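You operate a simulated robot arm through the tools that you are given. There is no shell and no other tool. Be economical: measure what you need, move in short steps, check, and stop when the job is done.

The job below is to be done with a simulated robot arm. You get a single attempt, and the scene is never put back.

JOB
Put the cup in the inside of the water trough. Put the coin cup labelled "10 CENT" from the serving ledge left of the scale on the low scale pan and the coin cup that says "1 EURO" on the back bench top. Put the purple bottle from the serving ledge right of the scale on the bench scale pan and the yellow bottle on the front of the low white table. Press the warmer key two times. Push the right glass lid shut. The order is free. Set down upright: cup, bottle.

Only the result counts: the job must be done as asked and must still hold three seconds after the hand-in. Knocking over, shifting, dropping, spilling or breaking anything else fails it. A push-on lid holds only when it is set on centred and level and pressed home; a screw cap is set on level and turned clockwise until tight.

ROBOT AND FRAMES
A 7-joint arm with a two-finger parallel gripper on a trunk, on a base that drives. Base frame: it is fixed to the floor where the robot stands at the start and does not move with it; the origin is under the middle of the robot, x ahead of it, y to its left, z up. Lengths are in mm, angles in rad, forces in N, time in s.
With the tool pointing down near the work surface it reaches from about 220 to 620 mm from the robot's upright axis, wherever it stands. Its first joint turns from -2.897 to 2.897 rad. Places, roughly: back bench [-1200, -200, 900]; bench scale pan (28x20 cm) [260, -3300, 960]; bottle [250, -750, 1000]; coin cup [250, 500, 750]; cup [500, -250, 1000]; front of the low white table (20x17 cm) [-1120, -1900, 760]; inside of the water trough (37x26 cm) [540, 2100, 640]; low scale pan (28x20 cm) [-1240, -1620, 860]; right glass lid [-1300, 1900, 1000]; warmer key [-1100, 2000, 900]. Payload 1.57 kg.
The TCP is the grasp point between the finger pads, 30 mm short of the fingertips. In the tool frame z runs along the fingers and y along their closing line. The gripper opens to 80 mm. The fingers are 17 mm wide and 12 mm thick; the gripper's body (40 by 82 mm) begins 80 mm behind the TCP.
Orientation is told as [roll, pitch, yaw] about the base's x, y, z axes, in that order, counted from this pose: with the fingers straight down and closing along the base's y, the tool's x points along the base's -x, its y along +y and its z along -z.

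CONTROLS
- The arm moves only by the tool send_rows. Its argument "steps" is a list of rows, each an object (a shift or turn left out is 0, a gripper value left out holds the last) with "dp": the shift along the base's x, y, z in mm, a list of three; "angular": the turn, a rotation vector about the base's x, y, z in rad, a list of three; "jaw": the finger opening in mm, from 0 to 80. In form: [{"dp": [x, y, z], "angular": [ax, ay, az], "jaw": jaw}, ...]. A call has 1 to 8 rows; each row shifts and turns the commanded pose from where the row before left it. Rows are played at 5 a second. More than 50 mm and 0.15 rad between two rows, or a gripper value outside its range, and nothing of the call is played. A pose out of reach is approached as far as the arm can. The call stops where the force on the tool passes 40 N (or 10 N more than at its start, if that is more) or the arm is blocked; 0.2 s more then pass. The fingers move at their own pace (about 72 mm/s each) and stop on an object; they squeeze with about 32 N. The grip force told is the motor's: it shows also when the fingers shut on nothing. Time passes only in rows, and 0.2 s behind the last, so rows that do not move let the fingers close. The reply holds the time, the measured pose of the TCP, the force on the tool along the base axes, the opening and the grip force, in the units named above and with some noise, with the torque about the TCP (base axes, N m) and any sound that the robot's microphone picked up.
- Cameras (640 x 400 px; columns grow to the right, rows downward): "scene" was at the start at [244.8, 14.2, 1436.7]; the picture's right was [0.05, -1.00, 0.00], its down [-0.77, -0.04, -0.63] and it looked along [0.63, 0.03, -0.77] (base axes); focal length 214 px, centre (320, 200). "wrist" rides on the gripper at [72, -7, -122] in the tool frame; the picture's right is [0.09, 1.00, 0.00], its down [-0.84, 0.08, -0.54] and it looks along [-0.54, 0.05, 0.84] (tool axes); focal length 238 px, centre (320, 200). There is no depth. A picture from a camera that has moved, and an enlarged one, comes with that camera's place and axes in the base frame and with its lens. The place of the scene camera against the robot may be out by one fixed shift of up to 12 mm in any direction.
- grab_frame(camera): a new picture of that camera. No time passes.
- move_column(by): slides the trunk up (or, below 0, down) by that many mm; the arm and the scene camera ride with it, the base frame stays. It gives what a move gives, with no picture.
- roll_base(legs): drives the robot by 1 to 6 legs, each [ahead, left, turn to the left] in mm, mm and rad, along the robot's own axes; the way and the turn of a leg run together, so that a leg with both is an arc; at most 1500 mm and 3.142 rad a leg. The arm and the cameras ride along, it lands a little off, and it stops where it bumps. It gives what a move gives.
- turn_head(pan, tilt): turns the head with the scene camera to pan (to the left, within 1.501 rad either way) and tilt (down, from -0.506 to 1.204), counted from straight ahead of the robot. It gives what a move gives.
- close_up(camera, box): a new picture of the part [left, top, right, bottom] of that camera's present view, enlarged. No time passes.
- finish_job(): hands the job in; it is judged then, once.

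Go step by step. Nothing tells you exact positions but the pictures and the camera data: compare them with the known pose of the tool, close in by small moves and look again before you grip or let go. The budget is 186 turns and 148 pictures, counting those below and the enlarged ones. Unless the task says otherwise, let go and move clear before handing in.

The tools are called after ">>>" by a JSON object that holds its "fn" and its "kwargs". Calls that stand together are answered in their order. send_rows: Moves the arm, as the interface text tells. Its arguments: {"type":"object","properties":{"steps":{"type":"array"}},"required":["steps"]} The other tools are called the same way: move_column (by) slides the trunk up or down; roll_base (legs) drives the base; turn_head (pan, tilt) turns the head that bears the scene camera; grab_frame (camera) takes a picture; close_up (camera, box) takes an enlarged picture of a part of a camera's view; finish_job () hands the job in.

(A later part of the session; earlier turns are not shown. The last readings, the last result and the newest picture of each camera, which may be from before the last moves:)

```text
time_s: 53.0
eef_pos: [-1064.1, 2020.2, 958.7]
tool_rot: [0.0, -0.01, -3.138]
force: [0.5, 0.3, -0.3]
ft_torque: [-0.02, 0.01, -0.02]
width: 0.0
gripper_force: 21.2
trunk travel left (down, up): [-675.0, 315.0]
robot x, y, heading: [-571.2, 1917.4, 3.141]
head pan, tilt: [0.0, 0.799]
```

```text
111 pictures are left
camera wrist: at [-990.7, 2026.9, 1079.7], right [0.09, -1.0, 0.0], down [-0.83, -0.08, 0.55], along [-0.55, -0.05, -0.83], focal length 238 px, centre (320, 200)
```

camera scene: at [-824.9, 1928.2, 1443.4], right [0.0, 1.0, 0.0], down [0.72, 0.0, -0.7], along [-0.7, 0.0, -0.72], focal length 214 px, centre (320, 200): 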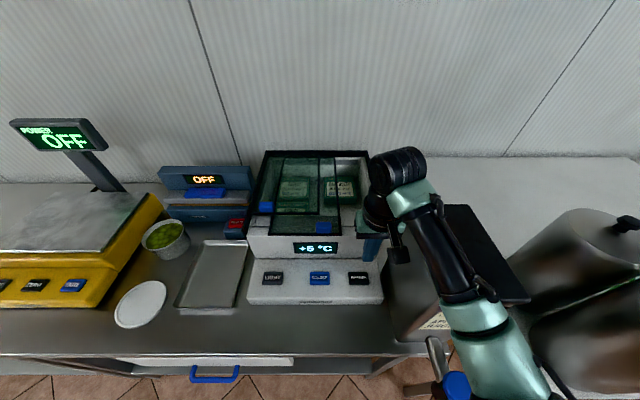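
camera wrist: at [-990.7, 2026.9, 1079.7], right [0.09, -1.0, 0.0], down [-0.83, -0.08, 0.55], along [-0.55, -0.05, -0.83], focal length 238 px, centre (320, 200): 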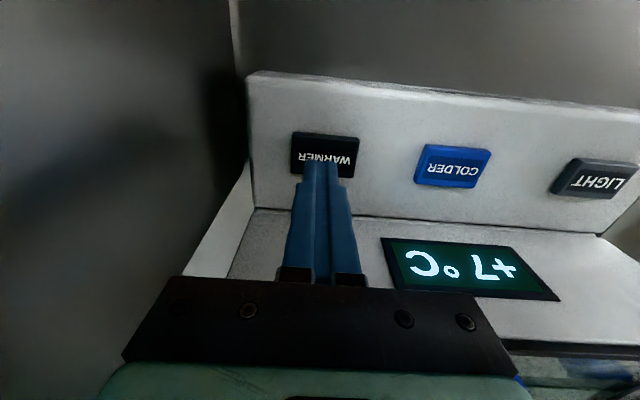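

Display shows +7: two presses done. Now lift and move above the spot left of the right lid's grip.

>>> {"fn": "send_rows", "kwargs": {"steps": [{"dp": [0, 0, 45]}, {"dp": [0, 0, 45]}, {"dp": [0, 0, 40]}, {"dp": [-20, -40, 10]}, {"dp": [-20, -40, 0]}, {"dp": [-20, -40, 0]}, {"dp": [-10, -20, 0]}]}}

>>> {"fn": "grab_frame", "kwargs": {"camera": "wrist"}}

>>> {"fn": "close_up", "kwargs": {"camera": "scene", "box": [235, 140, 405, 300]}}

```text
time_s: 54.6
eef_pos: [-1136.1, 1879.6, 1097.3]
tool_rot: [-0.001, -0.013, -3.142]
force: [1.2, 0.2, -0.6]
ft_torque: [0.02, 0.0, 0.0]
width: 0.2
gripper_force: 21.4
trunk travel left (down, up): [-675.0, 315.0]
robot x, y, heading: [-572.0, 1915.0, 3.144]
head pan, tilt: [0.0, 0.799]
```

```text
110 pictures are left
camera wrist: at [-1061.4, 1886.9, 1218.7], right [0.09, -1.0, 0.0], down [-0.83, -0.08, 0.55], along [-0.55, -0.05, -0.83], focal length 238 px, centre (320, 200)
```

wrist: 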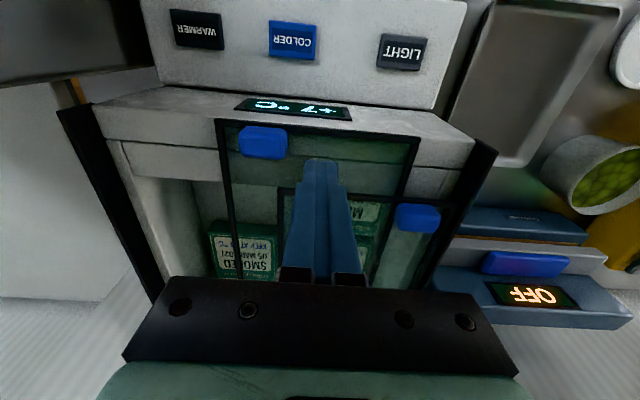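

```text
2.50 times, centred on (320, 220) of scene
camera zoom: at [-824.6, 1927.8, 1443.4], right [0.0, 1.0, 0.0], down [0.72, 0.0, -0.7], along [-0.7, 0.0, -0.72], focal length 536 px, centre (320, 150)
```

zoom: 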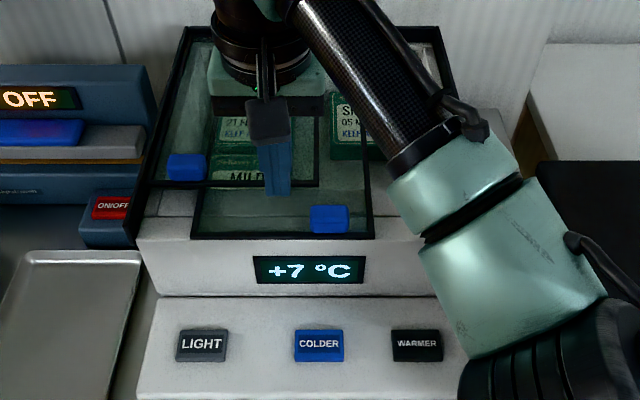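

Grip at about (-1136, 1931, 1026). Lower the fingertips beside it.

>>> {"fn": "send_rows", "kwargs": {"steps": [{"dp": [3, 0, -25]}, {"dp": [0, 0, -15]}, {"dp": [0, 0, -4]}]}}

>>> {"fn": "grab_frame", "kwargs": {"camera": "wrist"}}

>>> {"fn": "close_up", "kwargs": {"camera": "scene", "box": [270, 180, 370, 240]}}

```text
time_s: 55.4
eef_pos: [-1130.5, 1881.4, 1052.3]
tool_rot: [0.0, -0.013, -3.139]
force: [-0.1, 0.4, -0.2]
ft_torque: [-0.01, -0.02, 0.03]
width: 0.3
gripper_force: 21.1
trunk travel left (down, up): [-675.0, 315.0]
robot x, y, heading: [-572.7, 1919.2, 3.142]
head pan, tilt: [0.0, 0.799]
```

```text
108 pictures are left
camera wrist: at [-1056.9, 1888.2, 1174.1], right [0.09, -1.0, 0.0], down [-0.83, -0.08, 0.55], along [-0.55, -0.05, -0.83], focal length 238 px, centre (320, 200)
```

wrist: 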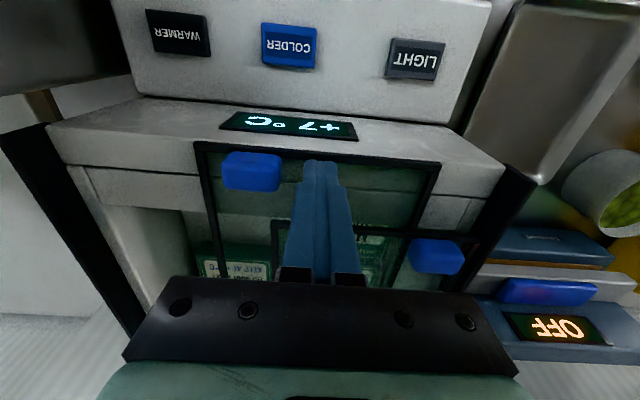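

```text
6.40 times, centred on (320, 210) of scene
camera zoom: at [-824.8, 1928.2, 1443.4], right [0.0, 1.0, 0.0], down [0.72, 0.0, -0.7], along [-0.7, 0.0, -0.72], focal length 1373 px, centre (320, 136)
```

zoom: 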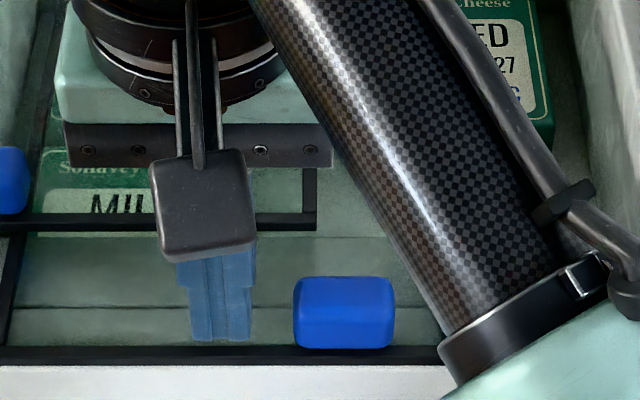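

Fingertips sit at grip height, about 17 mm left of it. Push towards +y.

>>> {"fn": "send_rows", "kwargs": {"steps": [{"dp": [0, 10, 0]}, {"dp": [0, 10, 0]}, {"dp": [0, 15, 0]}, {"dp": [0, 15, 0]}, {"dp": [0, 15, 0]}, {"dp": [0, 15, 0]}]}}

>>> {"fn": "grab_frame", "kwargs": {"camera": "wrist"}}

```text
time_s: 56.8
eef_pos: [-1130.3, 1961.5, 1055.0]
tool_rot: [-0.001, -0.012, -3.141]
force: [0.6, -0.1, -0.6]
ft_torque: [-0.03, -0.01, 0.0]
width: 0.4
gripper_force: 21.2
trunk travel left (down, up): [-675.0, 315.0]
robot x, y, heading: [-571.5, 1917.7, 3.141]
head pan, tilt: [0.0, 0.799]
```

```text
106 pictures are left
camera wrist: at [-1056.0, 1968.1, 1176.9], right [0.09, -1.0, 0.0], down [-0.83, -0.08, 0.55], along [-0.55, -0.05, -0.83], focal length 238 px, centre (320, 200)
```

wrist: 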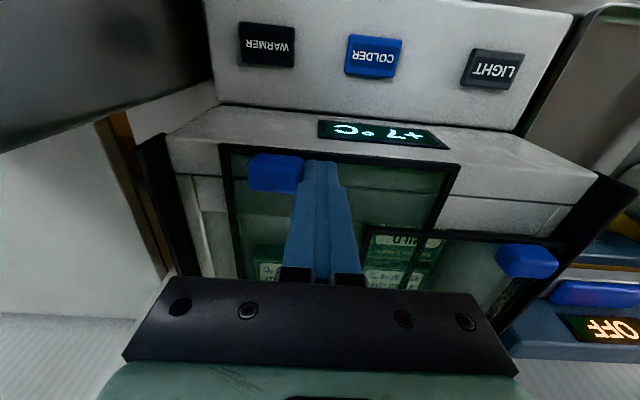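

The lid slides freely; about 35 mm left. Push on to the stop.

>>> {"fn": "send_rows", "kwargs": {"steps": [{"dp": [0, 10, 0]}, {"dp": [0, 10, 0]}, {"dp": [0, 8, 0]}, {"dp": [0, 5, 0]}, {"dp": [0, 4, 0]}]}}

>>> {"fn": "grab_frame", "kwargs": {"camera": "wrist"}}

```text
time_s: 58.0
eef_pos: [-1130.1, 1997.9, 1054.4]
tool_rot: [-0.001, -0.013, -3.14]
force: [1.6, -1.8, 1.2]
ft_torque: [-0.01, -0.05, 0.0]
width: 0.0
gripper_force: 21.5
trunk travel left (down, up): [-675.0, 315.0]
robot x, y, heading: [-577.4, 1917.2, 3.139]
head pan, tilt: [0.0, 0.799]
```

```text
105 pictures are left
camera wrist: at [-1056.6, 2005.3, 1175.8], right [0.09, -1.0, 0.0], down [-0.83, -0.08, 0.55], along [-0.55, -0.05, -0.83], focal length 238 px, centre (320, 200)
```

wrist: 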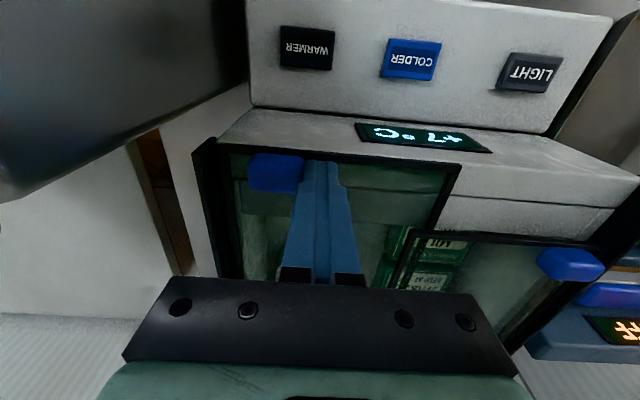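

Nearly at the frame; a bit more till it stops.

>>> {"fn": "send_rows", "kwargs": {"steps": [{"dp": [0, 4, 0]}, {"dp": [0, 4, 0]}, {"dp": [0, 3, 0]}, {"dp": [0, 3, 0]}]}}

>>> {"fn": "grab_frame", "kwargs": {"camera": "wrist"}}

```text
time_s: 59.0
eef_pos: [-1129.4, 2001.7, 1054.5]
tool_rot: [0.007, -0.011, -3.129]
force: [5.3, -31.0, -0.7]
ft_torque: [-0.62, -0.08, -0.12]
width: 0.0
gripper_force: 21.1
trunk travel left (down, up): [-675.0, 315.0]
robot x, y, heading: [-572.2, 1917.6, -3.144]
head pan, tilt: [0.0, 0.799]
```

```text
104 pictures are left
camera wrist: at [-1056.9, 2011.4, 1175.9], right [0.1, -0.99, 0.01], down [-0.83, -0.08, 0.55], along [-0.55, -0.06, -0.83], focal length 238 px, centre (320, 200)
```

wrist: 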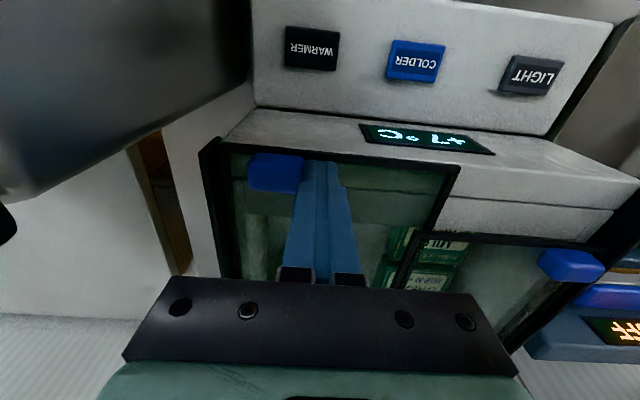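

31 N against the stop: the lid is shut. I back off, lift, tuck, and check.

>>> {"fn": "send_rows", "kwargs": {"steps": [{"dp": [0, -12, 0]}, {"dp": [0, -8, 25]}, {"dp": [0, 0, 40]}, {"dp": [40, -10, 10]}, {"dp": [45, -15, 0]}, {"dp": [45, -15, 0]}, {"dp": [45, -15, 0]}, {"dp": [45, -15, 0]}]}}

>>> {"fn": "close_up", "kwargs": {"camera": "scene", "box": [235, 140, 405, 300]}}

```text
time_s: 60.8
eef_pos: [-908.0, 1920.2, 1129.5]
tool_rot: [0.001, -0.013, 3.141]
force: [1.2, -0.1, 0.8]
ft_torque: [-0.02, -0.01, -0.01]
width: 0.1
gripper_force: 21.6
trunk travel left (down, up): [-675.0, 315.0]
robot x, y, heading: [-571.4, 1915.8, 3.143]
head pan, tilt: [0.0, 0.799]
```

```text
2.50 times, centred on (320, 220) of scene
camera zoom: at [-824.1, 1928.1, 1443.5], right [0.0, 1.0, 0.0], down [0.72, 0.0, -0.7], along [-0.7, 0.0, -0.72], focal length 536 px, centre (320, 150)
```

zoom: 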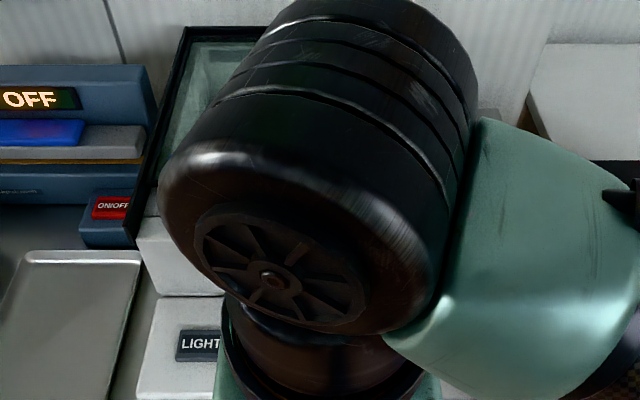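

The arm blocks the view; I'll back away, check the lid, and turn around to head for the cup.

>>> {"fn": "roll_base", "kwargs": {"legs": [[-420, 0, 0]]}}

>>> {"fn": "turn_head", "kwargs": {"pan": -0.2, "tilt": 0.45}}

>>> {"fn": "grab_frame", "kwargs": {"camera": "scene"}}

>>> {"fn": "roll_base", "kwargs": {"legs": [[0, 0, 3.142], [0, -1450, 0]]}}

```text
time_s: 63.4
eef_pos: [-490.9, 1918.3, 1129.6]
tool_rot: [0.0, -0.013, -3.132]
force: [0.1, -0.8, -0.4]
ft_torque: [-0.02, -0.02, -0.04]
width: 0.1
gripper_force: 21.2
trunk travel left (down, up): [-675.0, 315.0]
robot x, y, heading: [-156.0, 1919.6, -3.132]
head pan, tilt: [0.0, 0.799]
```

```text
time_s: 64.2
eef_pos: [-491.8, 1918.0, 1130.3]
tool_rot: [0.0, -0.013, -3.133]
force: [-0.7, 0.2, -0.4]
ft_torque: [-0.03, 0.01, 0.0]
width: 0.1
gripper_force: 21.9
trunk travel left (down, up): [-675.0, 315.0]
robot x, y, heading: [-159.0, 1920.3, -3.134]
head pan, tilt: [-0.201, 0.45]
```

```text
102 pictures are left
camera scene: at [-415.9, 1945.7, 1473.7], right [0.19, 0.98, 0.0], down [0.43, -0.08, -0.9], along [-0.88, 0.17, -0.44], focal length 214 px, centre (320, 200)
```

scene: 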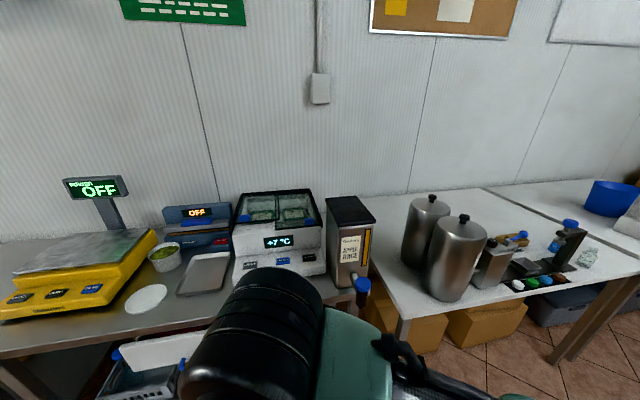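

```text
refused: 3.142 is not a number from -3.14159 to 3.14159
```

Lid looks shut and display +7. Turning around; I'll glance at the trough on this occasion.

>>> {"fn": "roll_base", "kwargs": {"legs": [[0, 0, 3.13]]}}

>>> {"fn": "turn_head", "kwargs": {"pan": 0.3, "tilt": 0.75}}

>>> {"fn": "grab_frame", "kwargs": {"camera": "scene"}}

>>> {"fn": "roll_base", "kwargs": {"legs": [[0, -1450, 0]]}}

```text
time_s: 72.2
eef_pos: [182.6, 1945.7, 1128.8]
tool_rot: [-0.001, -0.013, 0.087]
force: [0.0, 0.0, 0.2]
ft_torque: [0.02, 0.01, 0.01]
width: 0.2
gripper_force: 21.6
trunk travel left (down, up): [-675.0, 315.0]
robot x, y, heading: [-155.4, 1921.2, 0.087]
head pan, tilt: [-0.201, 0.45]
```

```text
time_s: 73.1
eef_pos: [182.1, 1945.3, 1130.4]
tool_rot: [0.0, -0.012, 0.088]
force: [0.5, -0.2, -0.4]
ft_torque: [-0.01, 0.0, -0.02]
width: 0.0
gripper_force: 21.3
trunk travel left (down, up): [-675.0, 315.0]
robot x, y, heading: [-150.1, 1918.3, 0.085]
head pan, tilt: [0.3, 0.75]
```

```text
101 pictures are left
camera scene: at [90.7, 1975.7, 1447.4], right [0.38, -0.93, 0.0], down [-0.63, -0.26, -0.73], along [0.68, 0.27, -0.68], focal length 214 px, centre (320, 200)
```

scene: 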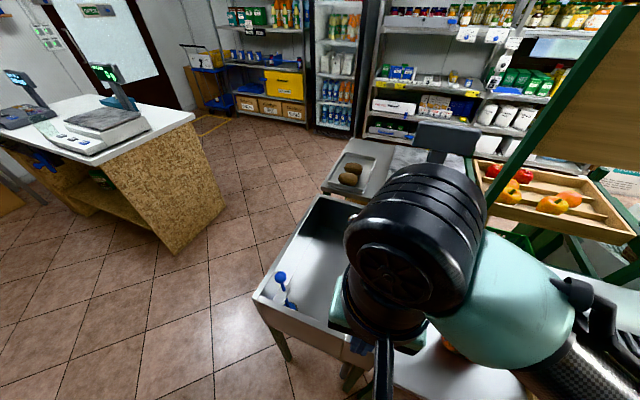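

```text
time_s: 80.2
eef_pos: [329.5, 550.1, 1129.4]
tool_rot: [-0.001, -0.013, 0.126]
force: [-0.4, 0.1, -0.8]
ft_torque: [-0.01, 0.0, 0.01]
width: 0.0
gripper_force: 21.5
trunk travel left (down, up): [-675.0, 315.0]
robot x, y, heading: [-9.4, 509.8, 0.125]
head pan, tilt: [0.3, 0.75]
```

The trough is a deep metal sink on legs. I'm now near the 10 CENT cup at (274, 387), so I take it first: hover above it.

>>> {"fn": "send_rows", "kwargs": {"steps": [{"dp": [-10, -40, -10], "jaw": 80}, {"dp": [-15, -40, -20]}, {"dp": [-15, -40, -20]}, {"dp": [-15, -38, -25]}, {"dp": [0, 0, -40]}, {"dp": [0, 0, -40]}]}}

>>> {"fn": "grab_frame", "kwargs": {"camera": "wrist"}}

```text
time_s: 81.5
eef_pos: [276.1, 392.1, 977.3]
tool_rot: [-0.001, -0.015, 0.125]
force: [-0.1, 0.3, -0.6]
ft_torque: [-0.02, 0.02, 0.02]
width: 80.0
gripper_force: 0.1
trunk travel left (down, up): [-675.0, 315.0]
robot x, y, heading: [-8.6, 509.9, 0.122]
head pan, tilt: [0.3, 0.75]
```

```text
100 pictures are left
camera wrist: at [203.4, 376.9, 1098.3], right [-0.22, 0.98, 0.0], down [0.81, 0.18, 0.55], along [0.54, 0.12, -0.83], focal length 238 px, centre (320, 200)
```

wrist: 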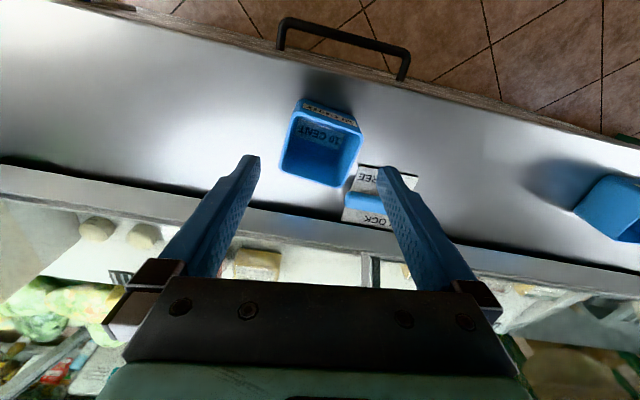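

The LOCK/FREE slider is close to the cup; I zoom in to gauge the cup's yaw.

>>> {"fn": "close_up", "kwargs": {"camera": "wrist", "box": [240, 80, 440, 240]}}

```text
2.50 times, centred on (340, 160) of wrist
camera zoom: at [203.4, 376.9, 1098.3], right [-0.22, 0.98, 0.0], down [0.81, 0.18, 0.55], along [0.54, 0.12, -0.83], focal length 596 px, centre (270, 300)
```

zoom: 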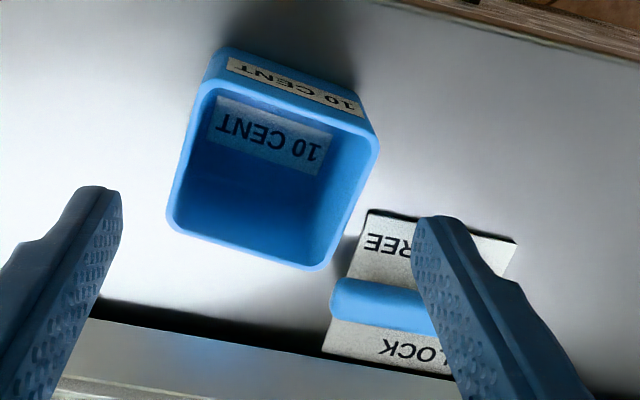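

Cup rim centre ≈ (283, 394), rotated about -0.09 rad; slider is clear of the finger path (x≈343). Align and descend.

>>> {"fn": "send_rows", "kwargs": {"steps": [{"dp": [4, 1, 0], "angular": [0, 0, -0.11]}, {"dp": [3, 1, 0], "angular": [0, 0, -0.1]}, {"dp": [0, 0, -25]}, {"dp": [0, 0, -10]}]}}

>>> {"fn": "close_up", "kwargs": {"camera": "wrist", "box": [220, 80, 420, 240]}}

```text
time_s: 82.5
eef_pos: [280.2, 395.6, 940.5]
tool_rot: [0.001, -0.013, -0.084]
force: [-0.2, 0.3, -0.2]
ft_torque: [0.01, -0.01, -0.01]
width: 80.0
gripper_force: 0.1
trunk travel left (down, up): [-675.0, 315.0]
robot x, y, heading: [-3.6, 513.9, 0.126]
head pan, tilt: [0.3, 0.75]
```

```text
2.50 times, centred on (320, 160) of wrist
camera zoom: at [207.6, 394.8, 1062.7], right [-0.01, 1.0, 0.0], down [0.83, 0.01, 0.55], along [0.55, 0.0, -0.83], focal length 596 px, centre (320, 300)
```

zoom: 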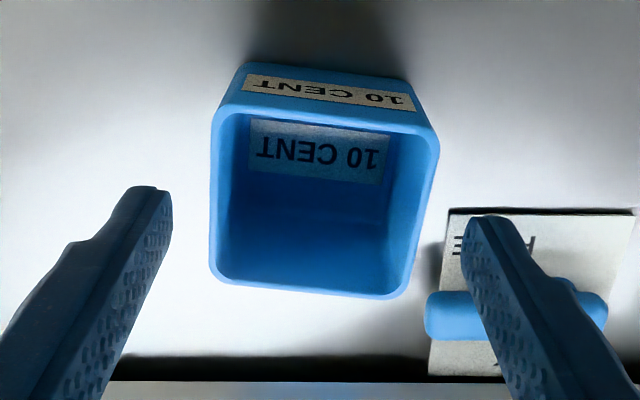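

Aligned. Descend to grasp height and close.

>>> {"fn": "send_rows", "kwargs": {"steps": [{"dp": [0, 2, -20]}, {"dp": [0, 0, -14]}, {"dp": [0, 0, -9]}]}}

>>> {"fn": "grab_frame", "kwargs": {"camera": "wrist"}}

```text
time_s: 83.3
eef_pos: [281.4, 397.5, 896.3]
tool_rot: [0.001, -0.014, -0.084]
force: [0.3, 0.4, 0.0]
ft_torque: [0.02, 0.02, 0.02]
width: 79.8
gripper_force: 0.0
trunk travel left (down, up): [-675.0, 315.0]
robot x, y, heading: [-8.3, 511.0, 0.124]
head pan, tilt: [0.3, 0.75]
```

```text
97 pictures are left
camera wrist: at [207.9, 396.7, 1017.9], right [-0.01, 1.0, 0.0], down [0.83, 0.01, 0.55], along [0.55, 0.0, -0.83], focal length 238 px, centre (320, 200)
```

wrist: 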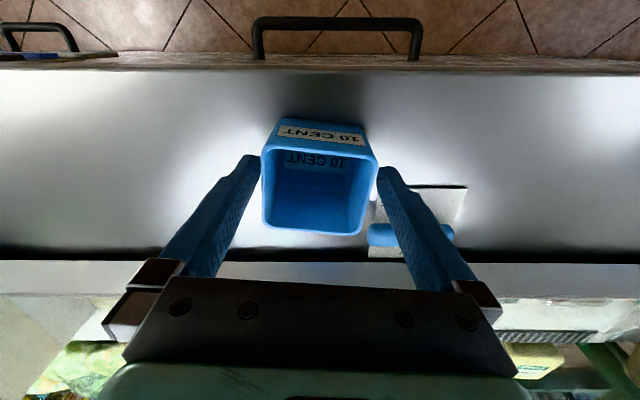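

>>> {"fn": "send_rows", "kwargs": {"steps": [{"jaw": 50}, {"jaw": 40}, {}, {}]}}

>>> {"fn": "send_rows", "kwargs": {"steps": [{"dp": [0, 0, 15]}, {"dp": [0, 0, 30]}, {"dp": [0, 0, 45]}, {"dp": [0, 0, 45]}, {"dp": [0, 0, 45]}, {"dp": [0, 0, 30]}]}}

>>> {"fn": "grab_frame", "kwargs": {"camera": "wrist"}}

```text
time_s: 84.3
eef_pos: [281.3, 397.0, 896.9]
tool_rot: [0.001, -0.011, -0.084]
force: [-1.3, -0.3, -0.1]
ft_torque: [-0.04, 0.04, 0.01]
width: 64.8
gripper_force: 31.7
trunk travel left (down, up): [-675.0, 315.0]
robot x, y, heading: [-6.9, 505.2, 0.126]
head pan, tilt: [0.3, 0.75]
```

```text
time_s: 85.8
eef_pos: [281.9, 396.8, 1107.0]
tool_rot: [0.0, -0.013, -0.084]
force: [0.1, -0.5, -0.1]
ft_torque: [-0.02, -0.02, -0.02]
width: 64.7
gripper_force: 32.0
trunk travel left (down, up): [-675.0, 315.0]
robot x, y, heading: [-6.0, 511.4, 0.122]
head pan, tilt: [0.3, 0.75]
```

```text
96 pictures are left
camera wrist: at [209.2, 396.8, 1229.2], right [-0.01, 1.0, 0.0], down [0.83, 0.01, 0.55], along [0.55, 0.0, -0.83], focal length 238 px, centre (320, 200)
```

wrist: 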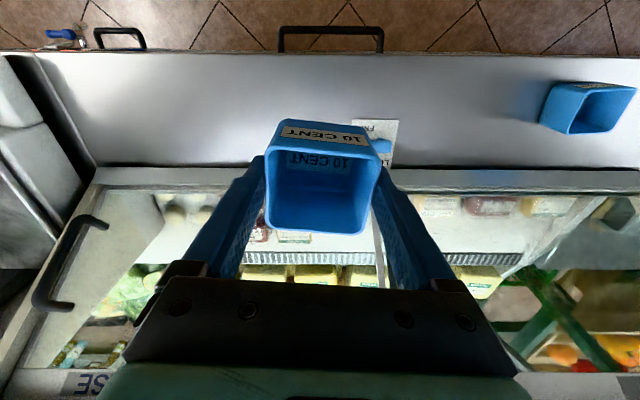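

10 CENT is held. Back out, turn to face the rear wall, move toward -y and look ahead.

>>> {"fn": "roll_base", "kwargs": {"legs": [[-330, 0, 0], [0, 0, 3.02], [0, 1000, 0]]}}

>>> {"fn": "turn_head", "kwargs": {"pan": 0.9, "tilt": 0.5}}

>>> {"fn": "grab_frame", "kwargs": {"camera": "scene"}}

```text
time_s: 99.6
eef_pos: [-626.8, -358.0, 1106.4]
tool_rot: [-0.001, -0.013, 2.92]
force: [0.1, -0.6, -0.5]
ft_torque: [0.02, 0.0, 0.0]
width: 64.8
gripper_force: 31.3
trunk travel left (down, up): [-675.0, 315.0]
robot x, y, heading: [-353.4, -510.4, 3.125]
head pan, tilt: [0.3, 0.75]
```

```text
time_s: 100.6
eef_pos: [-627.6, -357.6, 1105.7]
tool_rot: [-0.001, -0.012, 2.919]
force: [0.4, 0.4, 0.6]
ft_torque: [0.01, -0.01, 0.02]
width: 64.6
gripper_force: 31.1
trunk travel left (down, up): [-675.0, 315.0]
robot x, y, heading: [-360.7, -511.1, 3.127]
head pan, tilt: [0.901, 0.499]
```

```text
95 pictures are left
camera scene: at [-586.4, -568.6, 1469.3], right [-0.77, 0.63, 0.0], down [0.3, 0.37, -0.88], along [-0.56, -0.68, -0.48], focal length 214 px, centre (320, 200)
```

scene: 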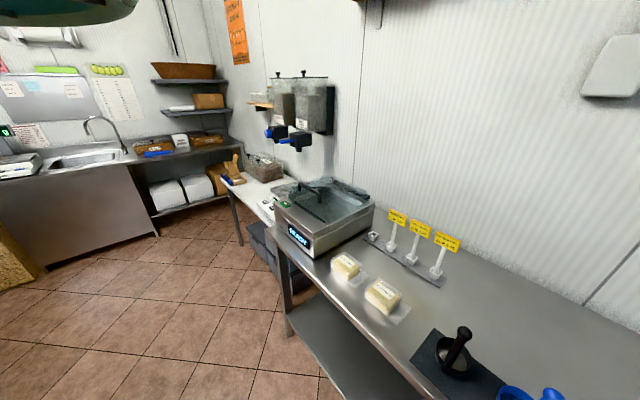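

The low scale must be beyond the steel appliance. Drive on along the aisle and look again.

>>> {"fn": "roll_base", "kwargs": {"legs": [[0, 900, 0.016]]}}

>>> {"fn": "turn_head", "kwargs": {"pan": 0.35, "tilt": 0.65}}

>>> {"fn": "grab_frame", "kwargs": {"camera": "scene"}}

```text
time_s: 105.5
eef_pos: [-644.9, -1279.7, 1107.2]
tool_rot: [0.0, -0.012, 2.905]
force: [0.3, -0.1, -0.5]
ft_torque: [0.01, 0.01, 0.02]
width: 64.6
gripper_force: 31.8
trunk travel left (down, up): [-675.0, 315.0]
robot x, y, heading: [-376.9, -1439.0, 3.115]
head pan, tilt: [0.901, 0.499]
```

```text
time_s: 106.5
eef_pos: [-646.5, -1279.2, 1106.8]
tool_rot: [0.0, -0.013, 2.904]
force: [-0.3, -0.8, 0.0]
ft_torque: [0.04, -0.04, 0.0]
width: 64.7
gripper_force: 32.4
trunk travel left (down, up): [-675.0, 315.0]
robot x, y, heading: [-376.2, -1438.9, 3.11]
head pan, tilt: [0.351, 0.649]
```

```text
94 pictures are left
camera scene: at [-631.8, -1449.6, 1456.0], right [-0.32, 0.95, 0.0], down [0.57, 0.19, -0.8], along [-0.76, -0.25, -0.6], focal length 214 px, centre (320, 200)
```

scene: 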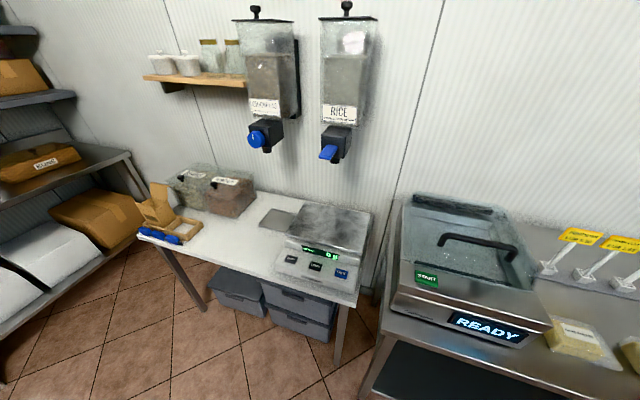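

Here is the low scale under wall dispensers on the low white table. Zoom in.

>>> {"fn": "close_up", "kwargs": {"camera": "scene", "box": [230, 100, 400, 300]}}

>>> {"fn": "close_up", "kwargs": {"camera": "scene", "box": [120, 160, 360, 310]}}

```text
2.00 times, centred on (315, 200) of scene
camera zoom: at [-631.8, -1449.6, 1456.0], right [-0.32, 0.95, 0.0], down [0.57, 0.19, -0.8], along [-0.76, -0.25, -0.6], focal length 429 px, centre (330, 200)
```

zoom: 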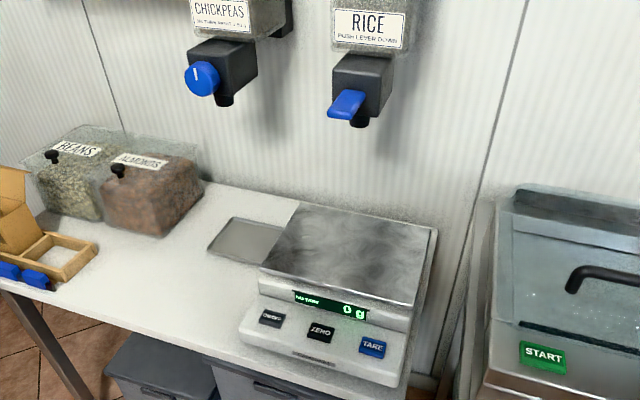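

```text
2.67 times, centred on (240, 235) of scene
camera zoom: at [-631.8, -1449.6, 1456.0], right [-0.32, 0.95, 0.0], down [0.57, 0.19, -0.8], along [-0.76, -0.25, -0.6], focal length 572 px, centre (533, 107)
```

zoom: 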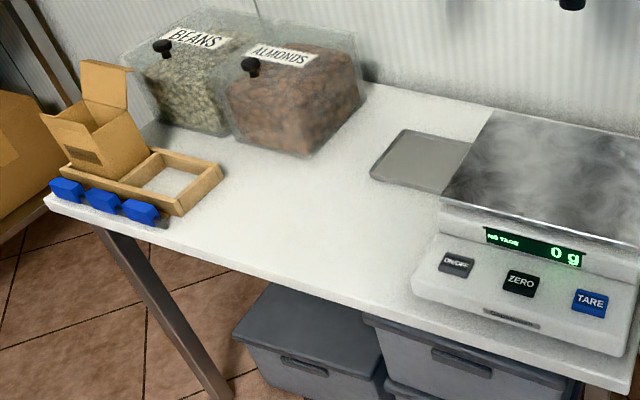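

Pan centre ≈ (-1238, -1612, 860). I'll place on its front part, away from the dispenser lever. Drive in front of it.

>>> {"fn": "roll_base", "kwargs": {"legs": [[0, 290, 0.03], [290, 0, 0]]}}

>>> {"fn": "turn_head", "kwargs": {"pan": 0.0, "tilt": 0.75}}

>>> {"fn": "grab_frame", "kwargs": {"camera": "scene"}}

>>> {"fn": "grab_frame", "kwargs": {"camera": "wrist"}}

```text
time_s: 110.0
eef_pos: [-941.2, -1577.4, 1106.1]
tool_rot: [-0.001, -0.013, 2.937]
force: [0.3, -0.6, 0.3]
ft_torque: [0.01, 0.02, -0.01]
width: 64.6
gripper_force: 32.0
trunk travel left (down, up): [-675.0, 315.0]
robot x, y, heading: [-671.4, -1727.5, -3.143]
head pan, tilt: [0.351, 0.649]
```

```text
time_s: 110.8
eef_pos: [-941.5, -1577.2, 1107.9]
tool_rot: [0.0, -0.013, 2.936]
force: [0.0, -0.4, -0.4]
ft_torque: [-0.05, -0.01, -0.01]
width: 64.6
gripper_force: 32.1
trunk travel left (down, up): [-675.0, 315.0]
robot x, y, heading: [-667.0, -1728.7, -3.142]
head pan, tilt: [0.0, 0.75]
```

```text
91 pictures are left
camera scene: at [-922.4, -1715.9, 1447.4], right [0.0, 1.0, 0.0], down [0.68, 0.0, -0.73], along [-0.73, 0.0, -0.68], focal length 214 px, centre (320, 200)
```

scene: 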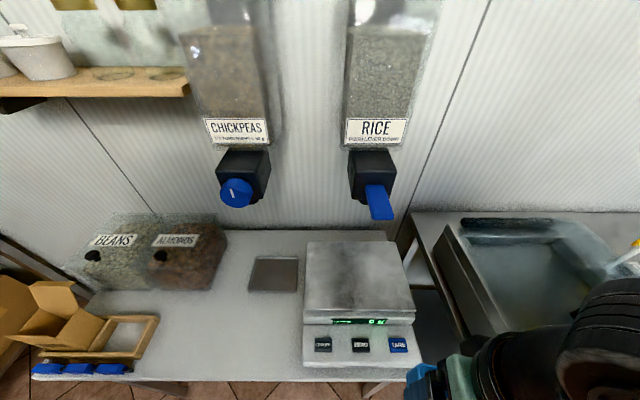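

```text
90 pictures are left
camera wrist: at [-867.1, -1585.2, 1228.7], right [-0.11, -0.99, 0.0], down [-0.83, 0.09, 0.55], along [-0.55, 0.06, -0.83], focal length 238 px, centre (320, 200)
```

wrist: 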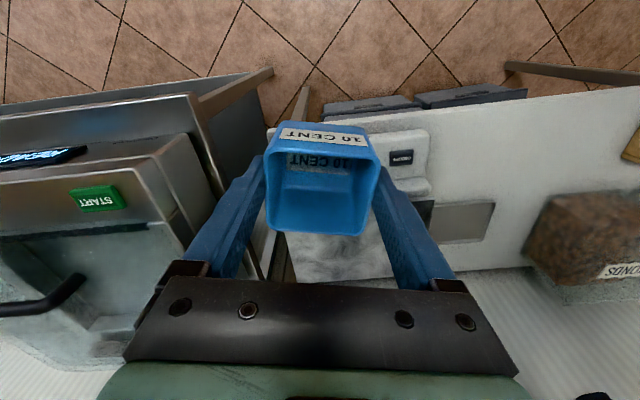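

The RICE lever reaches over the pan (tip about x -1180, z 1180), so the hand must stay at the pan's front-left. Zoom for exact geometry.

>>> {"fn": "close_up", "kwargs": {"camera": "scene", "box": [270, 130, 430, 230]}}

>>> {"fn": "close_up", "kwargs": {"camera": "scene", "box": [280, 225, 440, 375]}}

```text
4.00 times, centred on (350, 180) of scene
camera zoom: at [-922.4, -1715.9, 1447.4], right [0.0, 1.0, 0.0], down [0.68, 0.0, -0.73], along [-0.73, 0.0, -0.68], focal length 858 px, centre (200, 280)
```

zoom: 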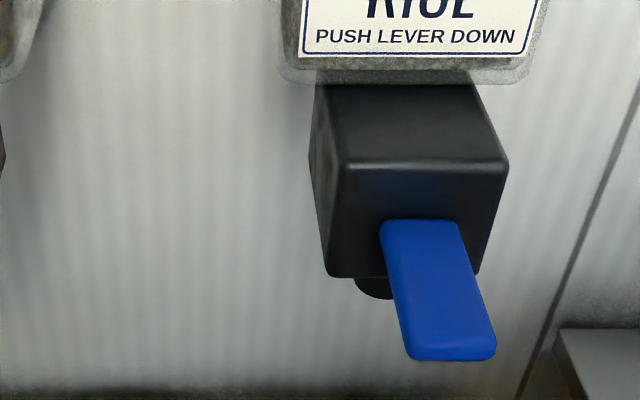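

```text
2.67 times, centred on (360, 300) of scene
camera zoom: at [-922.4, -1715.9, 1447.4], right [0.0, 1.0, 0.0], down [0.68, 0.0, -0.73], along [-0.73, 0.0, -0.68], focal length 572 px, centre (213, -67)
```

zoom: 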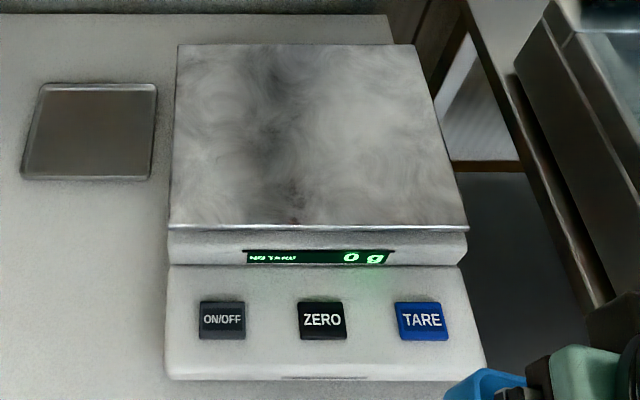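

Pan: x -1125…-1329, y -1758…-1478, z≈885; lever at y≈-1608. I'll target (-1168, -1708), coming in low from the front. First shift sideways, square the cup up and lower.

>>> {"fn": "send_rows", "kwargs": {"steps": [{"dp": [0, -40, 0], "angular": [0, 0, 0.1]}, {"dp": [0, -40, -10], "angular": [0, 0, 0.1]}, {"dp": [0, -40, -20]}, {"dp": [-10, -10, -40]}, {"dp": [-20, 0, -40]}, {"dp": [-20, 0, -25]}]}}

>>> {"fn": "send_rows", "kwargs": {"steps": [{"dp": [-40, 0, 0]}, {"dp": [-40, 0, 0]}, {"dp": [-30, 0, 0]}]}}

>>> {"fn": "grab_frame", "kwargs": {"camera": "scene"}}

>>> {"fn": "grab_frame", "kwargs": {"camera": "wrist"}}

```text
time_s: 112.2
eef_pos: [-1008.7, -1707.0, 974.1]
tool_rot: [-0.001, -0.012, 3.135]
force: [0.3, 0.2, 0.3]
ft_torque: [0.0, 0.0, -0.01]
width: 64.7
gripper_force: 31.7
out of reach, approached as far as the arm can: row 2, 3
trunk travel left (down, up): [-675.0, 315.0]
robot x, y, heading: [-670.8, -1727.7, -3.142]
head pan, tilt: [0.0, 0.75]
```

```text
time_s: 113.0
eef_pos: [-1116.7, -1704.1, 974.9]
tool_rot: [0.002, -0.012, 3.137]
force: [-0.3, 0.2, -0.1]
ft_torque: [0.02, 0.04, 0.02]
width: 64.7
gripper_force: 32.1
trunk travel left (down, up): [-675.0, 315.0]
robot x, y, heading: [-667.1, -1723.7, -3.14]
head pan, tilt: [0.0, 0.75]
```

```text
87 pictures are left
camera scene: at [-923.0, -1716.0, 1447.3], right [0.0, 1.0, 0.0], down [0.68, 0.0, -0.73], along [-0.73, 0.0, -0.68], focal length 214 px, centre (320, 200)
```

scene: 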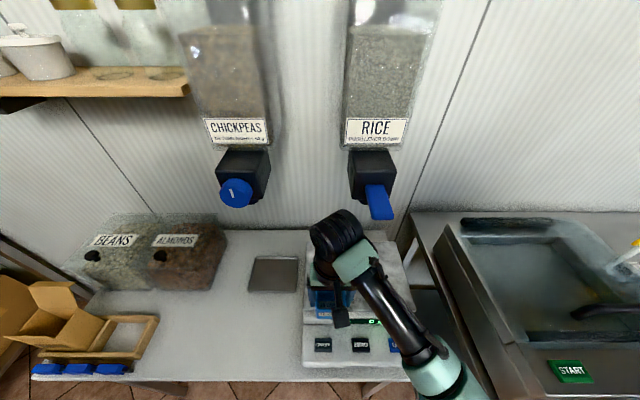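

```text
86 pictures are left
camera wrist: at [-1041.9, -1697.3, 1096.6], right [0.09, -1.0, 0.0], down [-0.83, -0.07, 0.55], along [-0.55, -0.05, -0.83], focal length 238 px, centre (320, 200)
```

wrist: 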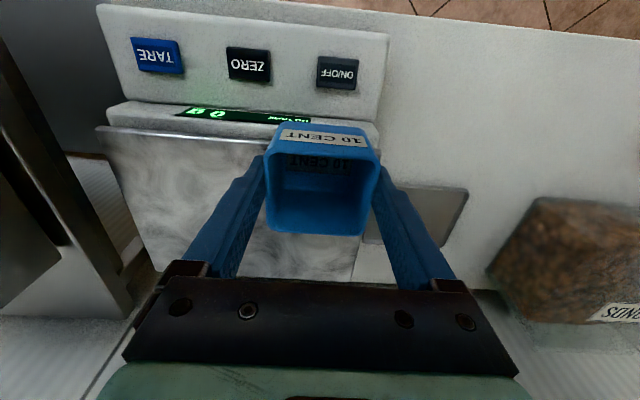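

Geometry confirmed by the wrist view (pan corner at (-1121, -1760)). Move in the last 55 mm and lower.

>>> {"fn": "send_rows", "kwargs": {"steps": [{"dp": [-25, -3, 0]}, {"dp": [-20, 0, 0]}, {"dp": [-10, 0, -10]}, {"dp": [0, 0, -15]}, {"dp": [0, 0, -10]}]}}

>>> {"fn": "grab_frame", "kwargs": {"camera": "scene"}}

>>> {"fn": "grab_frame", "kwargs": {"camera": "wrist"}}

```text
time_s: 114.2
eef_pos: [-1171.7, -1707.3, 936.9]
tool_rot: [0.0, -0.013, 3.137]
force: [0.7, 0.0, -1.0]
ft_torque: [-0.01, 0.03, 0.01]
width: 64.8
gripper_force: 31.8
trunk travel left (down, up): [-675.0, 315.0]
robot x, y, heading: [-670.2, -1721.4, -3.14]
head pan, tilt: [0.0, 0.75]
```

```text
85 pictures are left
camera scene: at [-922.5, -1715.9, 1447.4], right [0.0, 1.0, 0.0], down [0.68, 0.0, -0.73], along [-0.73, 0.0, -0.68], focal length 214 px, centre (320, 200)
```

scene: 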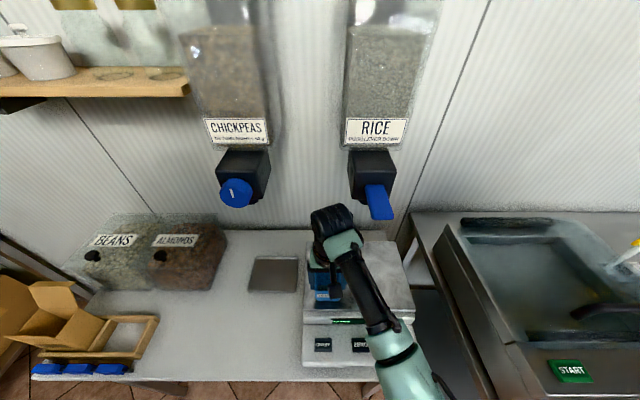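

```text
84 pictures are left
camera wrist: at [-1096.9, -1700.8, 1059.3], right [0.09, -1.0, 0.0], down [-0.83, -0.07, 0.55], along [-0.55, -0.05, -0.83], focal length 238 px, centre (320, 200)
```

wrist: 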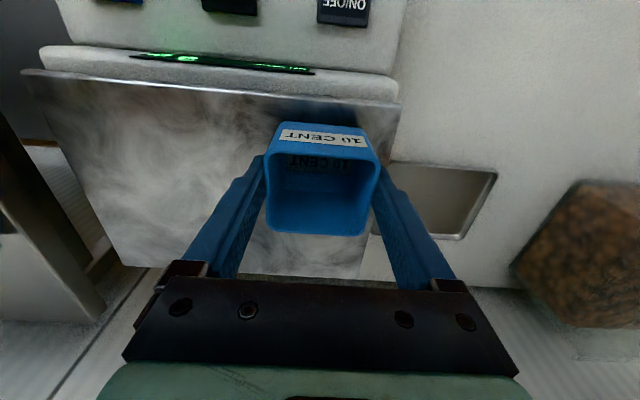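

Over the pan with clearance to the lever. Lowering until contact.

>>> {"fn": "send_rows", "kwargs": {"steps": [{"dp": [0, 4, -4]}, {"dp": [0, 0, -3]}, {"dp": [0, 0, -3]}]}}

>>> {"fn": "send_rows", "kwargs": {"steps": [{"dp": [0, 0, -3]}, {"dp": [0, 0, -2]}]}}

```text
time_s: 115.0
eef_pos: [-1172.2, -1703.2, 927.3]
tool_rot: [-0.001, -0.014, 3.135]
force: [0.2, 0.5, -0.4]
ft_torque: [0.01, 0.01, 0.01]
width: 64.7
gripper_force: 32.4
trunk travel left (down, up): [-675.0, 315.0]
robot x, y, heading: [-669.9, -1727.0, -3.138]
head pan, tilt: [0.0, 0.75]
```

```text
time_s: 115.7
eef_pos: [-1171.2, -1702.5, 922.2]
tool_rot: [0.0, -0.013, 3.134]
force: [0.4, 0.7, -0.3]
ft_torque: [0.0, 0.0, 0.02]
width: 64.7
gripper_force: 31.9
trunk travel left (down, up): [-675.0, 315.0]
robot x, y, heading: [-671.8, -1727.6, -3.136]
head pan, tilt: [0.0, 0.75]
```

>>> {"fn": "send_rows", "kwargs": {"steps": [{"dp": [0, 0, -3]}, {"dp": [0, 0, -2]}, {"dp": [0, 0, -2]}]}}

>>> {"fn": "send_rows", "kwargs": {"steps": [{"dp": [0, 0, -2]}, {"dp": [0, 0, -2]}]}}

>>> {"fn": "grab_frame", "kwargs": {"camera": "wrist"}}

```text
time_s: 116.5
eef_pos: [-1169.6, -1703.7, 915.3]
tool_rot: [0.0, -0.012, 3.137]
force: [-0.2, -0.1, -0.4]
ft_torque: [0.0, 0.01, 0.01]
width: 64.8
gripper_force: 32.0
trunk travel left (down, up): [-675.0, 315.0]
robot x, y, heading: [-664.2, -1728.7, -3.14]
head pan, tilt: [0.0, 0.75]
```

```text
time_s: 117.0
eef_pos: [-1170.9, -1702.7, 911.9]
tool_rot: [-0.001, -0.014, 3.137]
force: [1.1, -0.3, 6.5]
ft_torque: [-0.04, -0.18, -0.06]
width: 64.7
gripper_force: 31.8
trunk travel left (down, up): [-675.0, 315.0]
robot x, y, heading: [-667.3, -1726.3, -3.136]
head pan, tilt: [0.0, 0.75]
```

```text
83 pictures are left
camera wrist: at [-1096.5, -1696.2, 1033.1], right [0.09, -1.0, 0.0], down [-0.83, -0.07, 0.55], along [-0.55, -0.05, -0.83], focal length 238 px, centre (320, 200)
```

wrist: 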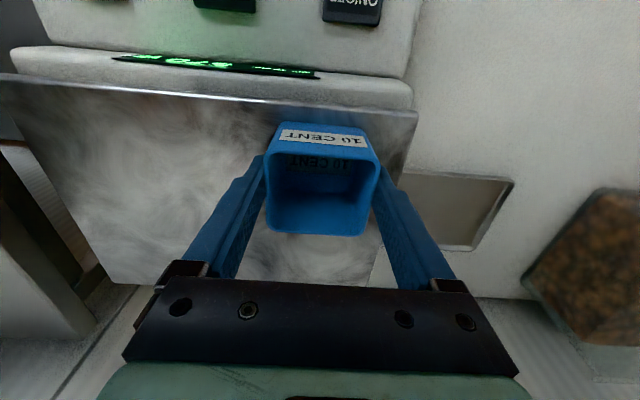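

Contact (scale reacts). Release, lift a little and withdraw toward the robot.

>>> {"fn": "send_rows", "kwargs": {"steps": [{"jaw": 80}, {}, {"dp": [0, 0, 15]}, {"dp": [0, 0, 30]}, {"dp": [20, 0, 20]}, {"dp": [45, 0, 10]}, {"dp": [45, 0, 10]}, {"dp": [45, 0, 20]}]}}

>>> {"fn": "grab_frame", "kwargs": {"camera": "scene"}}

>>> {"fn": "grab_frame", "kwargs": {"camera": "wrist"}}

```text
time_s: 118.8
eef_pos: [-1015.9, -1698.6, 1016.8]
tool_rot: [0.001, -0.012, 3.134]
force: [-0.3, -0.2, -0.2]
ft_torque: [-0.01, 0.03, 0.04]
width: 80.0
gripper_force: 0.1
trunk travel left (down, up): [-675.0, 315.0]
robot x, y, heading: [-664.8, -1726.3, -3.141]
head pan, tilt: [0.0, 0.75]
```

```text
82 pictures are left
camera scene: at [-921.7, -1715.7, 1447.5], right [0.0, 1.0, 0.0], down [0.68, 0.0, -0.73], along [-0.73, 0.0, -0.68], focal length 214 px, centre (320, 200)
```

scene: 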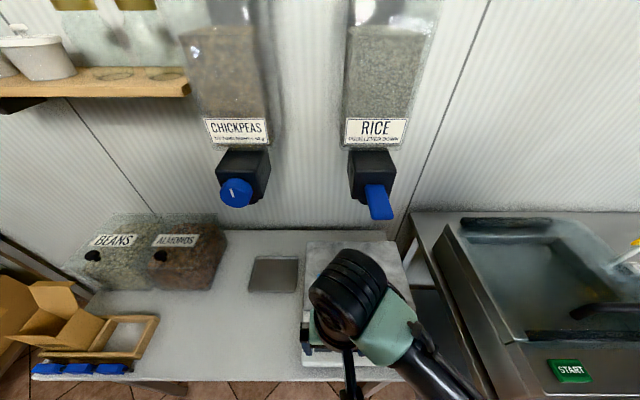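

```text
81 pictures are left
camera wrist: at [-942.8, -1693.2, 1138.7], right [0.09, -1.0, 0.0], down [-0.83, -0.07, 0.55], along [-0.55, -0.05, -0.83], focal length 238 px, centre (320, 200)
```

wrist: 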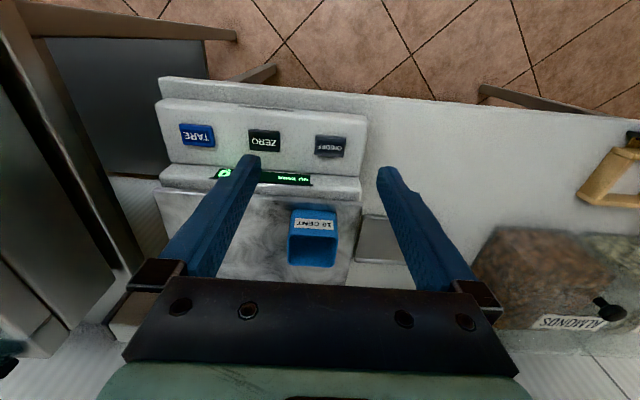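

10 CENT sits on the pan. Next the bottles: retract, turn round and drive to the right-hand ledge.

>>> {"fn": "send_rows", "kwargs": {"steps": [{"dp": [25, 0, 40]}, {"dp": [25, 0, 40]}, {"dp": [0, 0, 45]}, {"dp": [0, 0, 45]}]}}

>>> {"fn": "roll_base", "kwargs": {"legs": [[-400, 0, 0], [0, 0, 3.1], [0, 900, 0]]}}

>>> {"fn": "turn_head", "kwargs": {"pan": -0.2, "tilt": 0.7}}

>>> {"fn": "grab_frame", "kwargs": {"camera": "scene"}}

```text
time_s: 119.8
eef_pos: [-963.3, -1705.7, 1183.7]
tool_rot: [-0.001, -0.012, 3.134]
force: [-0.1, -0.1, -0.4]
ft_torque: [-0.03, 0.0, 0.0]
width: 80.0
gripper_force: 0.1
trunk travel left (down, up): [-675.0, 315.0]
robot x, y, heading: [-668.4, -1723.6, -3.142]
head pan, tilt: [0.0, 0.75]
```

```text
time_s: 134.0
eef_pos: [70.1, -848.2, 1182.8]
tool_rot: [-0.001, -0.012, -0.041]
force: [-0.8, 0.0, -0.3]
ft_torque: [0.01, -0.02, 0.03]
width: 79.6
gripper_force: 0.1
trunk travel left (down, up): [-675.0, 315.0]
robot x, y, heading: [-225.1, -817.0, -0.033]
head pan, tilt: [0.0, 0.75]
```

```text
time_s: 134.7
eef_pos: [70.4, -847.3, 1183.6]
tool_rot: [0.0, -0.012, -0.04]
force: [0.2, 0.0, -1.0]
ft_torque: [0.01, 0.0, 0.01]
width: 80.0
gripper_force: 0.1
trunk travel left (down, up): [-675.0, 315.0]
robot x, y, heading: [-224.8, -817.5, -0.03]
head pan, tilt: [-0.201, 0.7]
```

```text
80 pictures are left
camera scene: at [25.5, -831.5, 1451.6], right [-0.23, -0.97, 0.0], down [-0.63, 0.15, -0.76], along [0.74, -0.17, -0.64], focal length 214 px, centre (320, 200)
```

scene: 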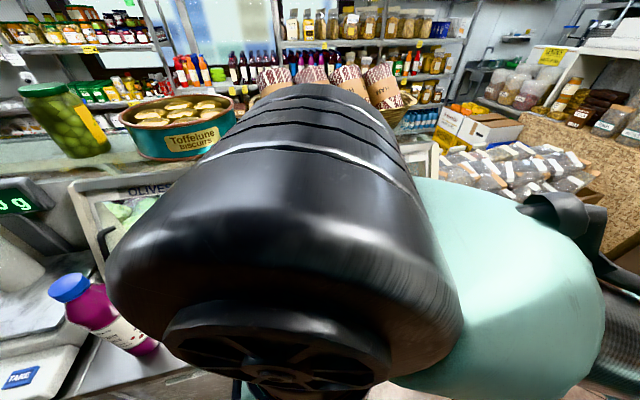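

The purple bottle is at about (275, -475). I look for the other bottles to the right.

>>> {"fn": "turn_head", "kwargs": {"pan": -0.9, "tilt": 0.9}}

>>> {"fn": "grab_frame", "kwargs": {"camera": "scene"}}

>>> {"fn": "grab_frame", "kwargs": {"camera": "wrist"}}

```text
time_s: 135.8
eef_pos: [70.2, -846.4, 1182.9]
tool_rot: [0.001, -0.012, -0.041]
force: [-0.1, -0.5, -0.8]
ft_torque: [-0.03, 0.01, 0.01]
width: 79.8
gripper_force: 0.0
trunk travel left (down, up): [-675.0, 315.0]
robot x, y, heading: [-223.1, -822.8, -0.032]
head pan, tilt: [-0.901, 0.901]
```

```text
79 pictures are left
camera scene: at [-12.1, -872.6, 1435.5], right [-0.8, -0.6, 0.0], down [-0.47, 0.63, -0.62], along [0.37, -0.5, -0.78], focal length 214 px, centre (320, 200)
```

scene: 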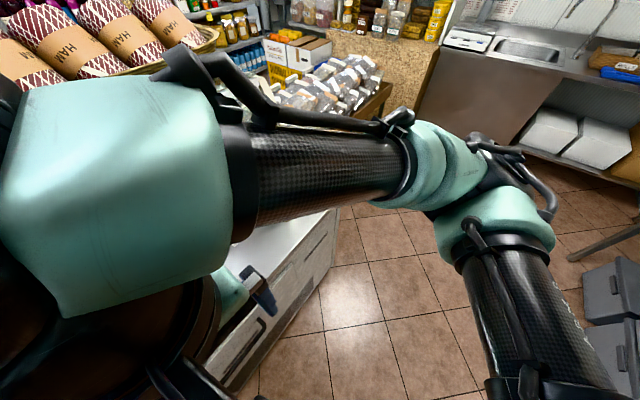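

```text
78 pictures are left
camera wrist: at [-3.0, -851.0, 1305.4], right [-0.05, 1.0, 0.0], down [0.83, 0.04, 0.55], along [0.55, 0.03, -0.83], focal length 238 px, centre (320, 200)
```

wrist: 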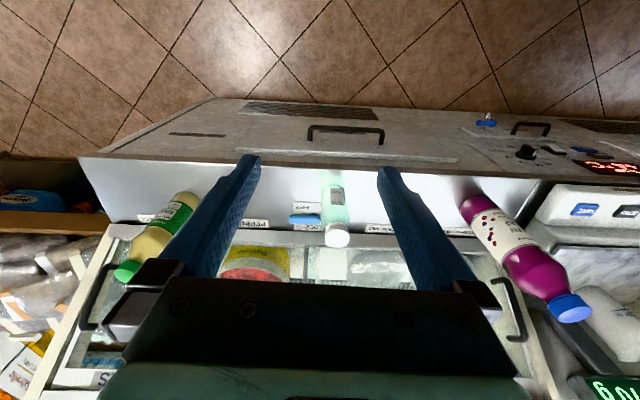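

Three bottles: yellow (≈(312,-1142)), a clear one in the middle (leave), purple (≈(292,-481)). I go to the yellow one first.

>>> {"fn": "roll_base", "kwargs": {"legs": [[0, -290, 0.03]]}}

>>> {"fn": "turn_head", "kwargs": {"pan": 0.0, "tilt": 0.8}}

>>> {"fn": "grab_frame", "kwargs": {"camera": "wrist"}}

```text
time_s: 137.8
eef_pos: [66.6, -1134.0, 1184.1]
tool_rot: [0.0, -0.012, -0.006]
force: [1.2, -0.9, -0.5]
ft_torque: [0.0, -0.02, 0.02]
width: 79.8
gripper_force: 0.0
trunk travel left (down, up): [-675.0, 315.0]
robot x, y, heading: [-228.3, -1109.8, 0.001]
head pan, tilt: [-0.901, 0.901]
```

```text
time_s: 139.0
eef_pos: [66.4, -1133.5, 1184.0]
tool_rot: [0.0, -0.012, -0.008]
force: [0.4, -0.3, -0.1]
ft_torque: [-0.02, 0.01, 0.0]
width: 80.1
gripper_force: 0.1
trunk travel left (down, up): [-675.0, 315.0]
robot x, y, heading: [-229.1, -1113.4, 0.001]
head pan, tilt: [0.0, 0.799]
```

```text
77 pictures are left
camera wrist: at [-6.3, -1139.6, 1305.4], right [-0.09, 1.0, 0.0], down [0.83, 0.07, 0.55], along [0.55, 0.05, -0.83], focal length 238 px, centre (320, 200)
```

wrist: 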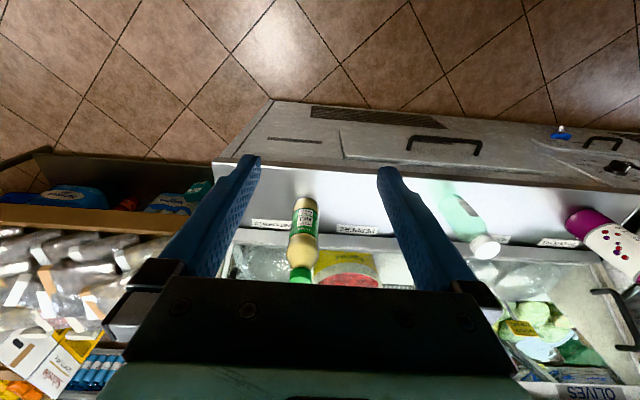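

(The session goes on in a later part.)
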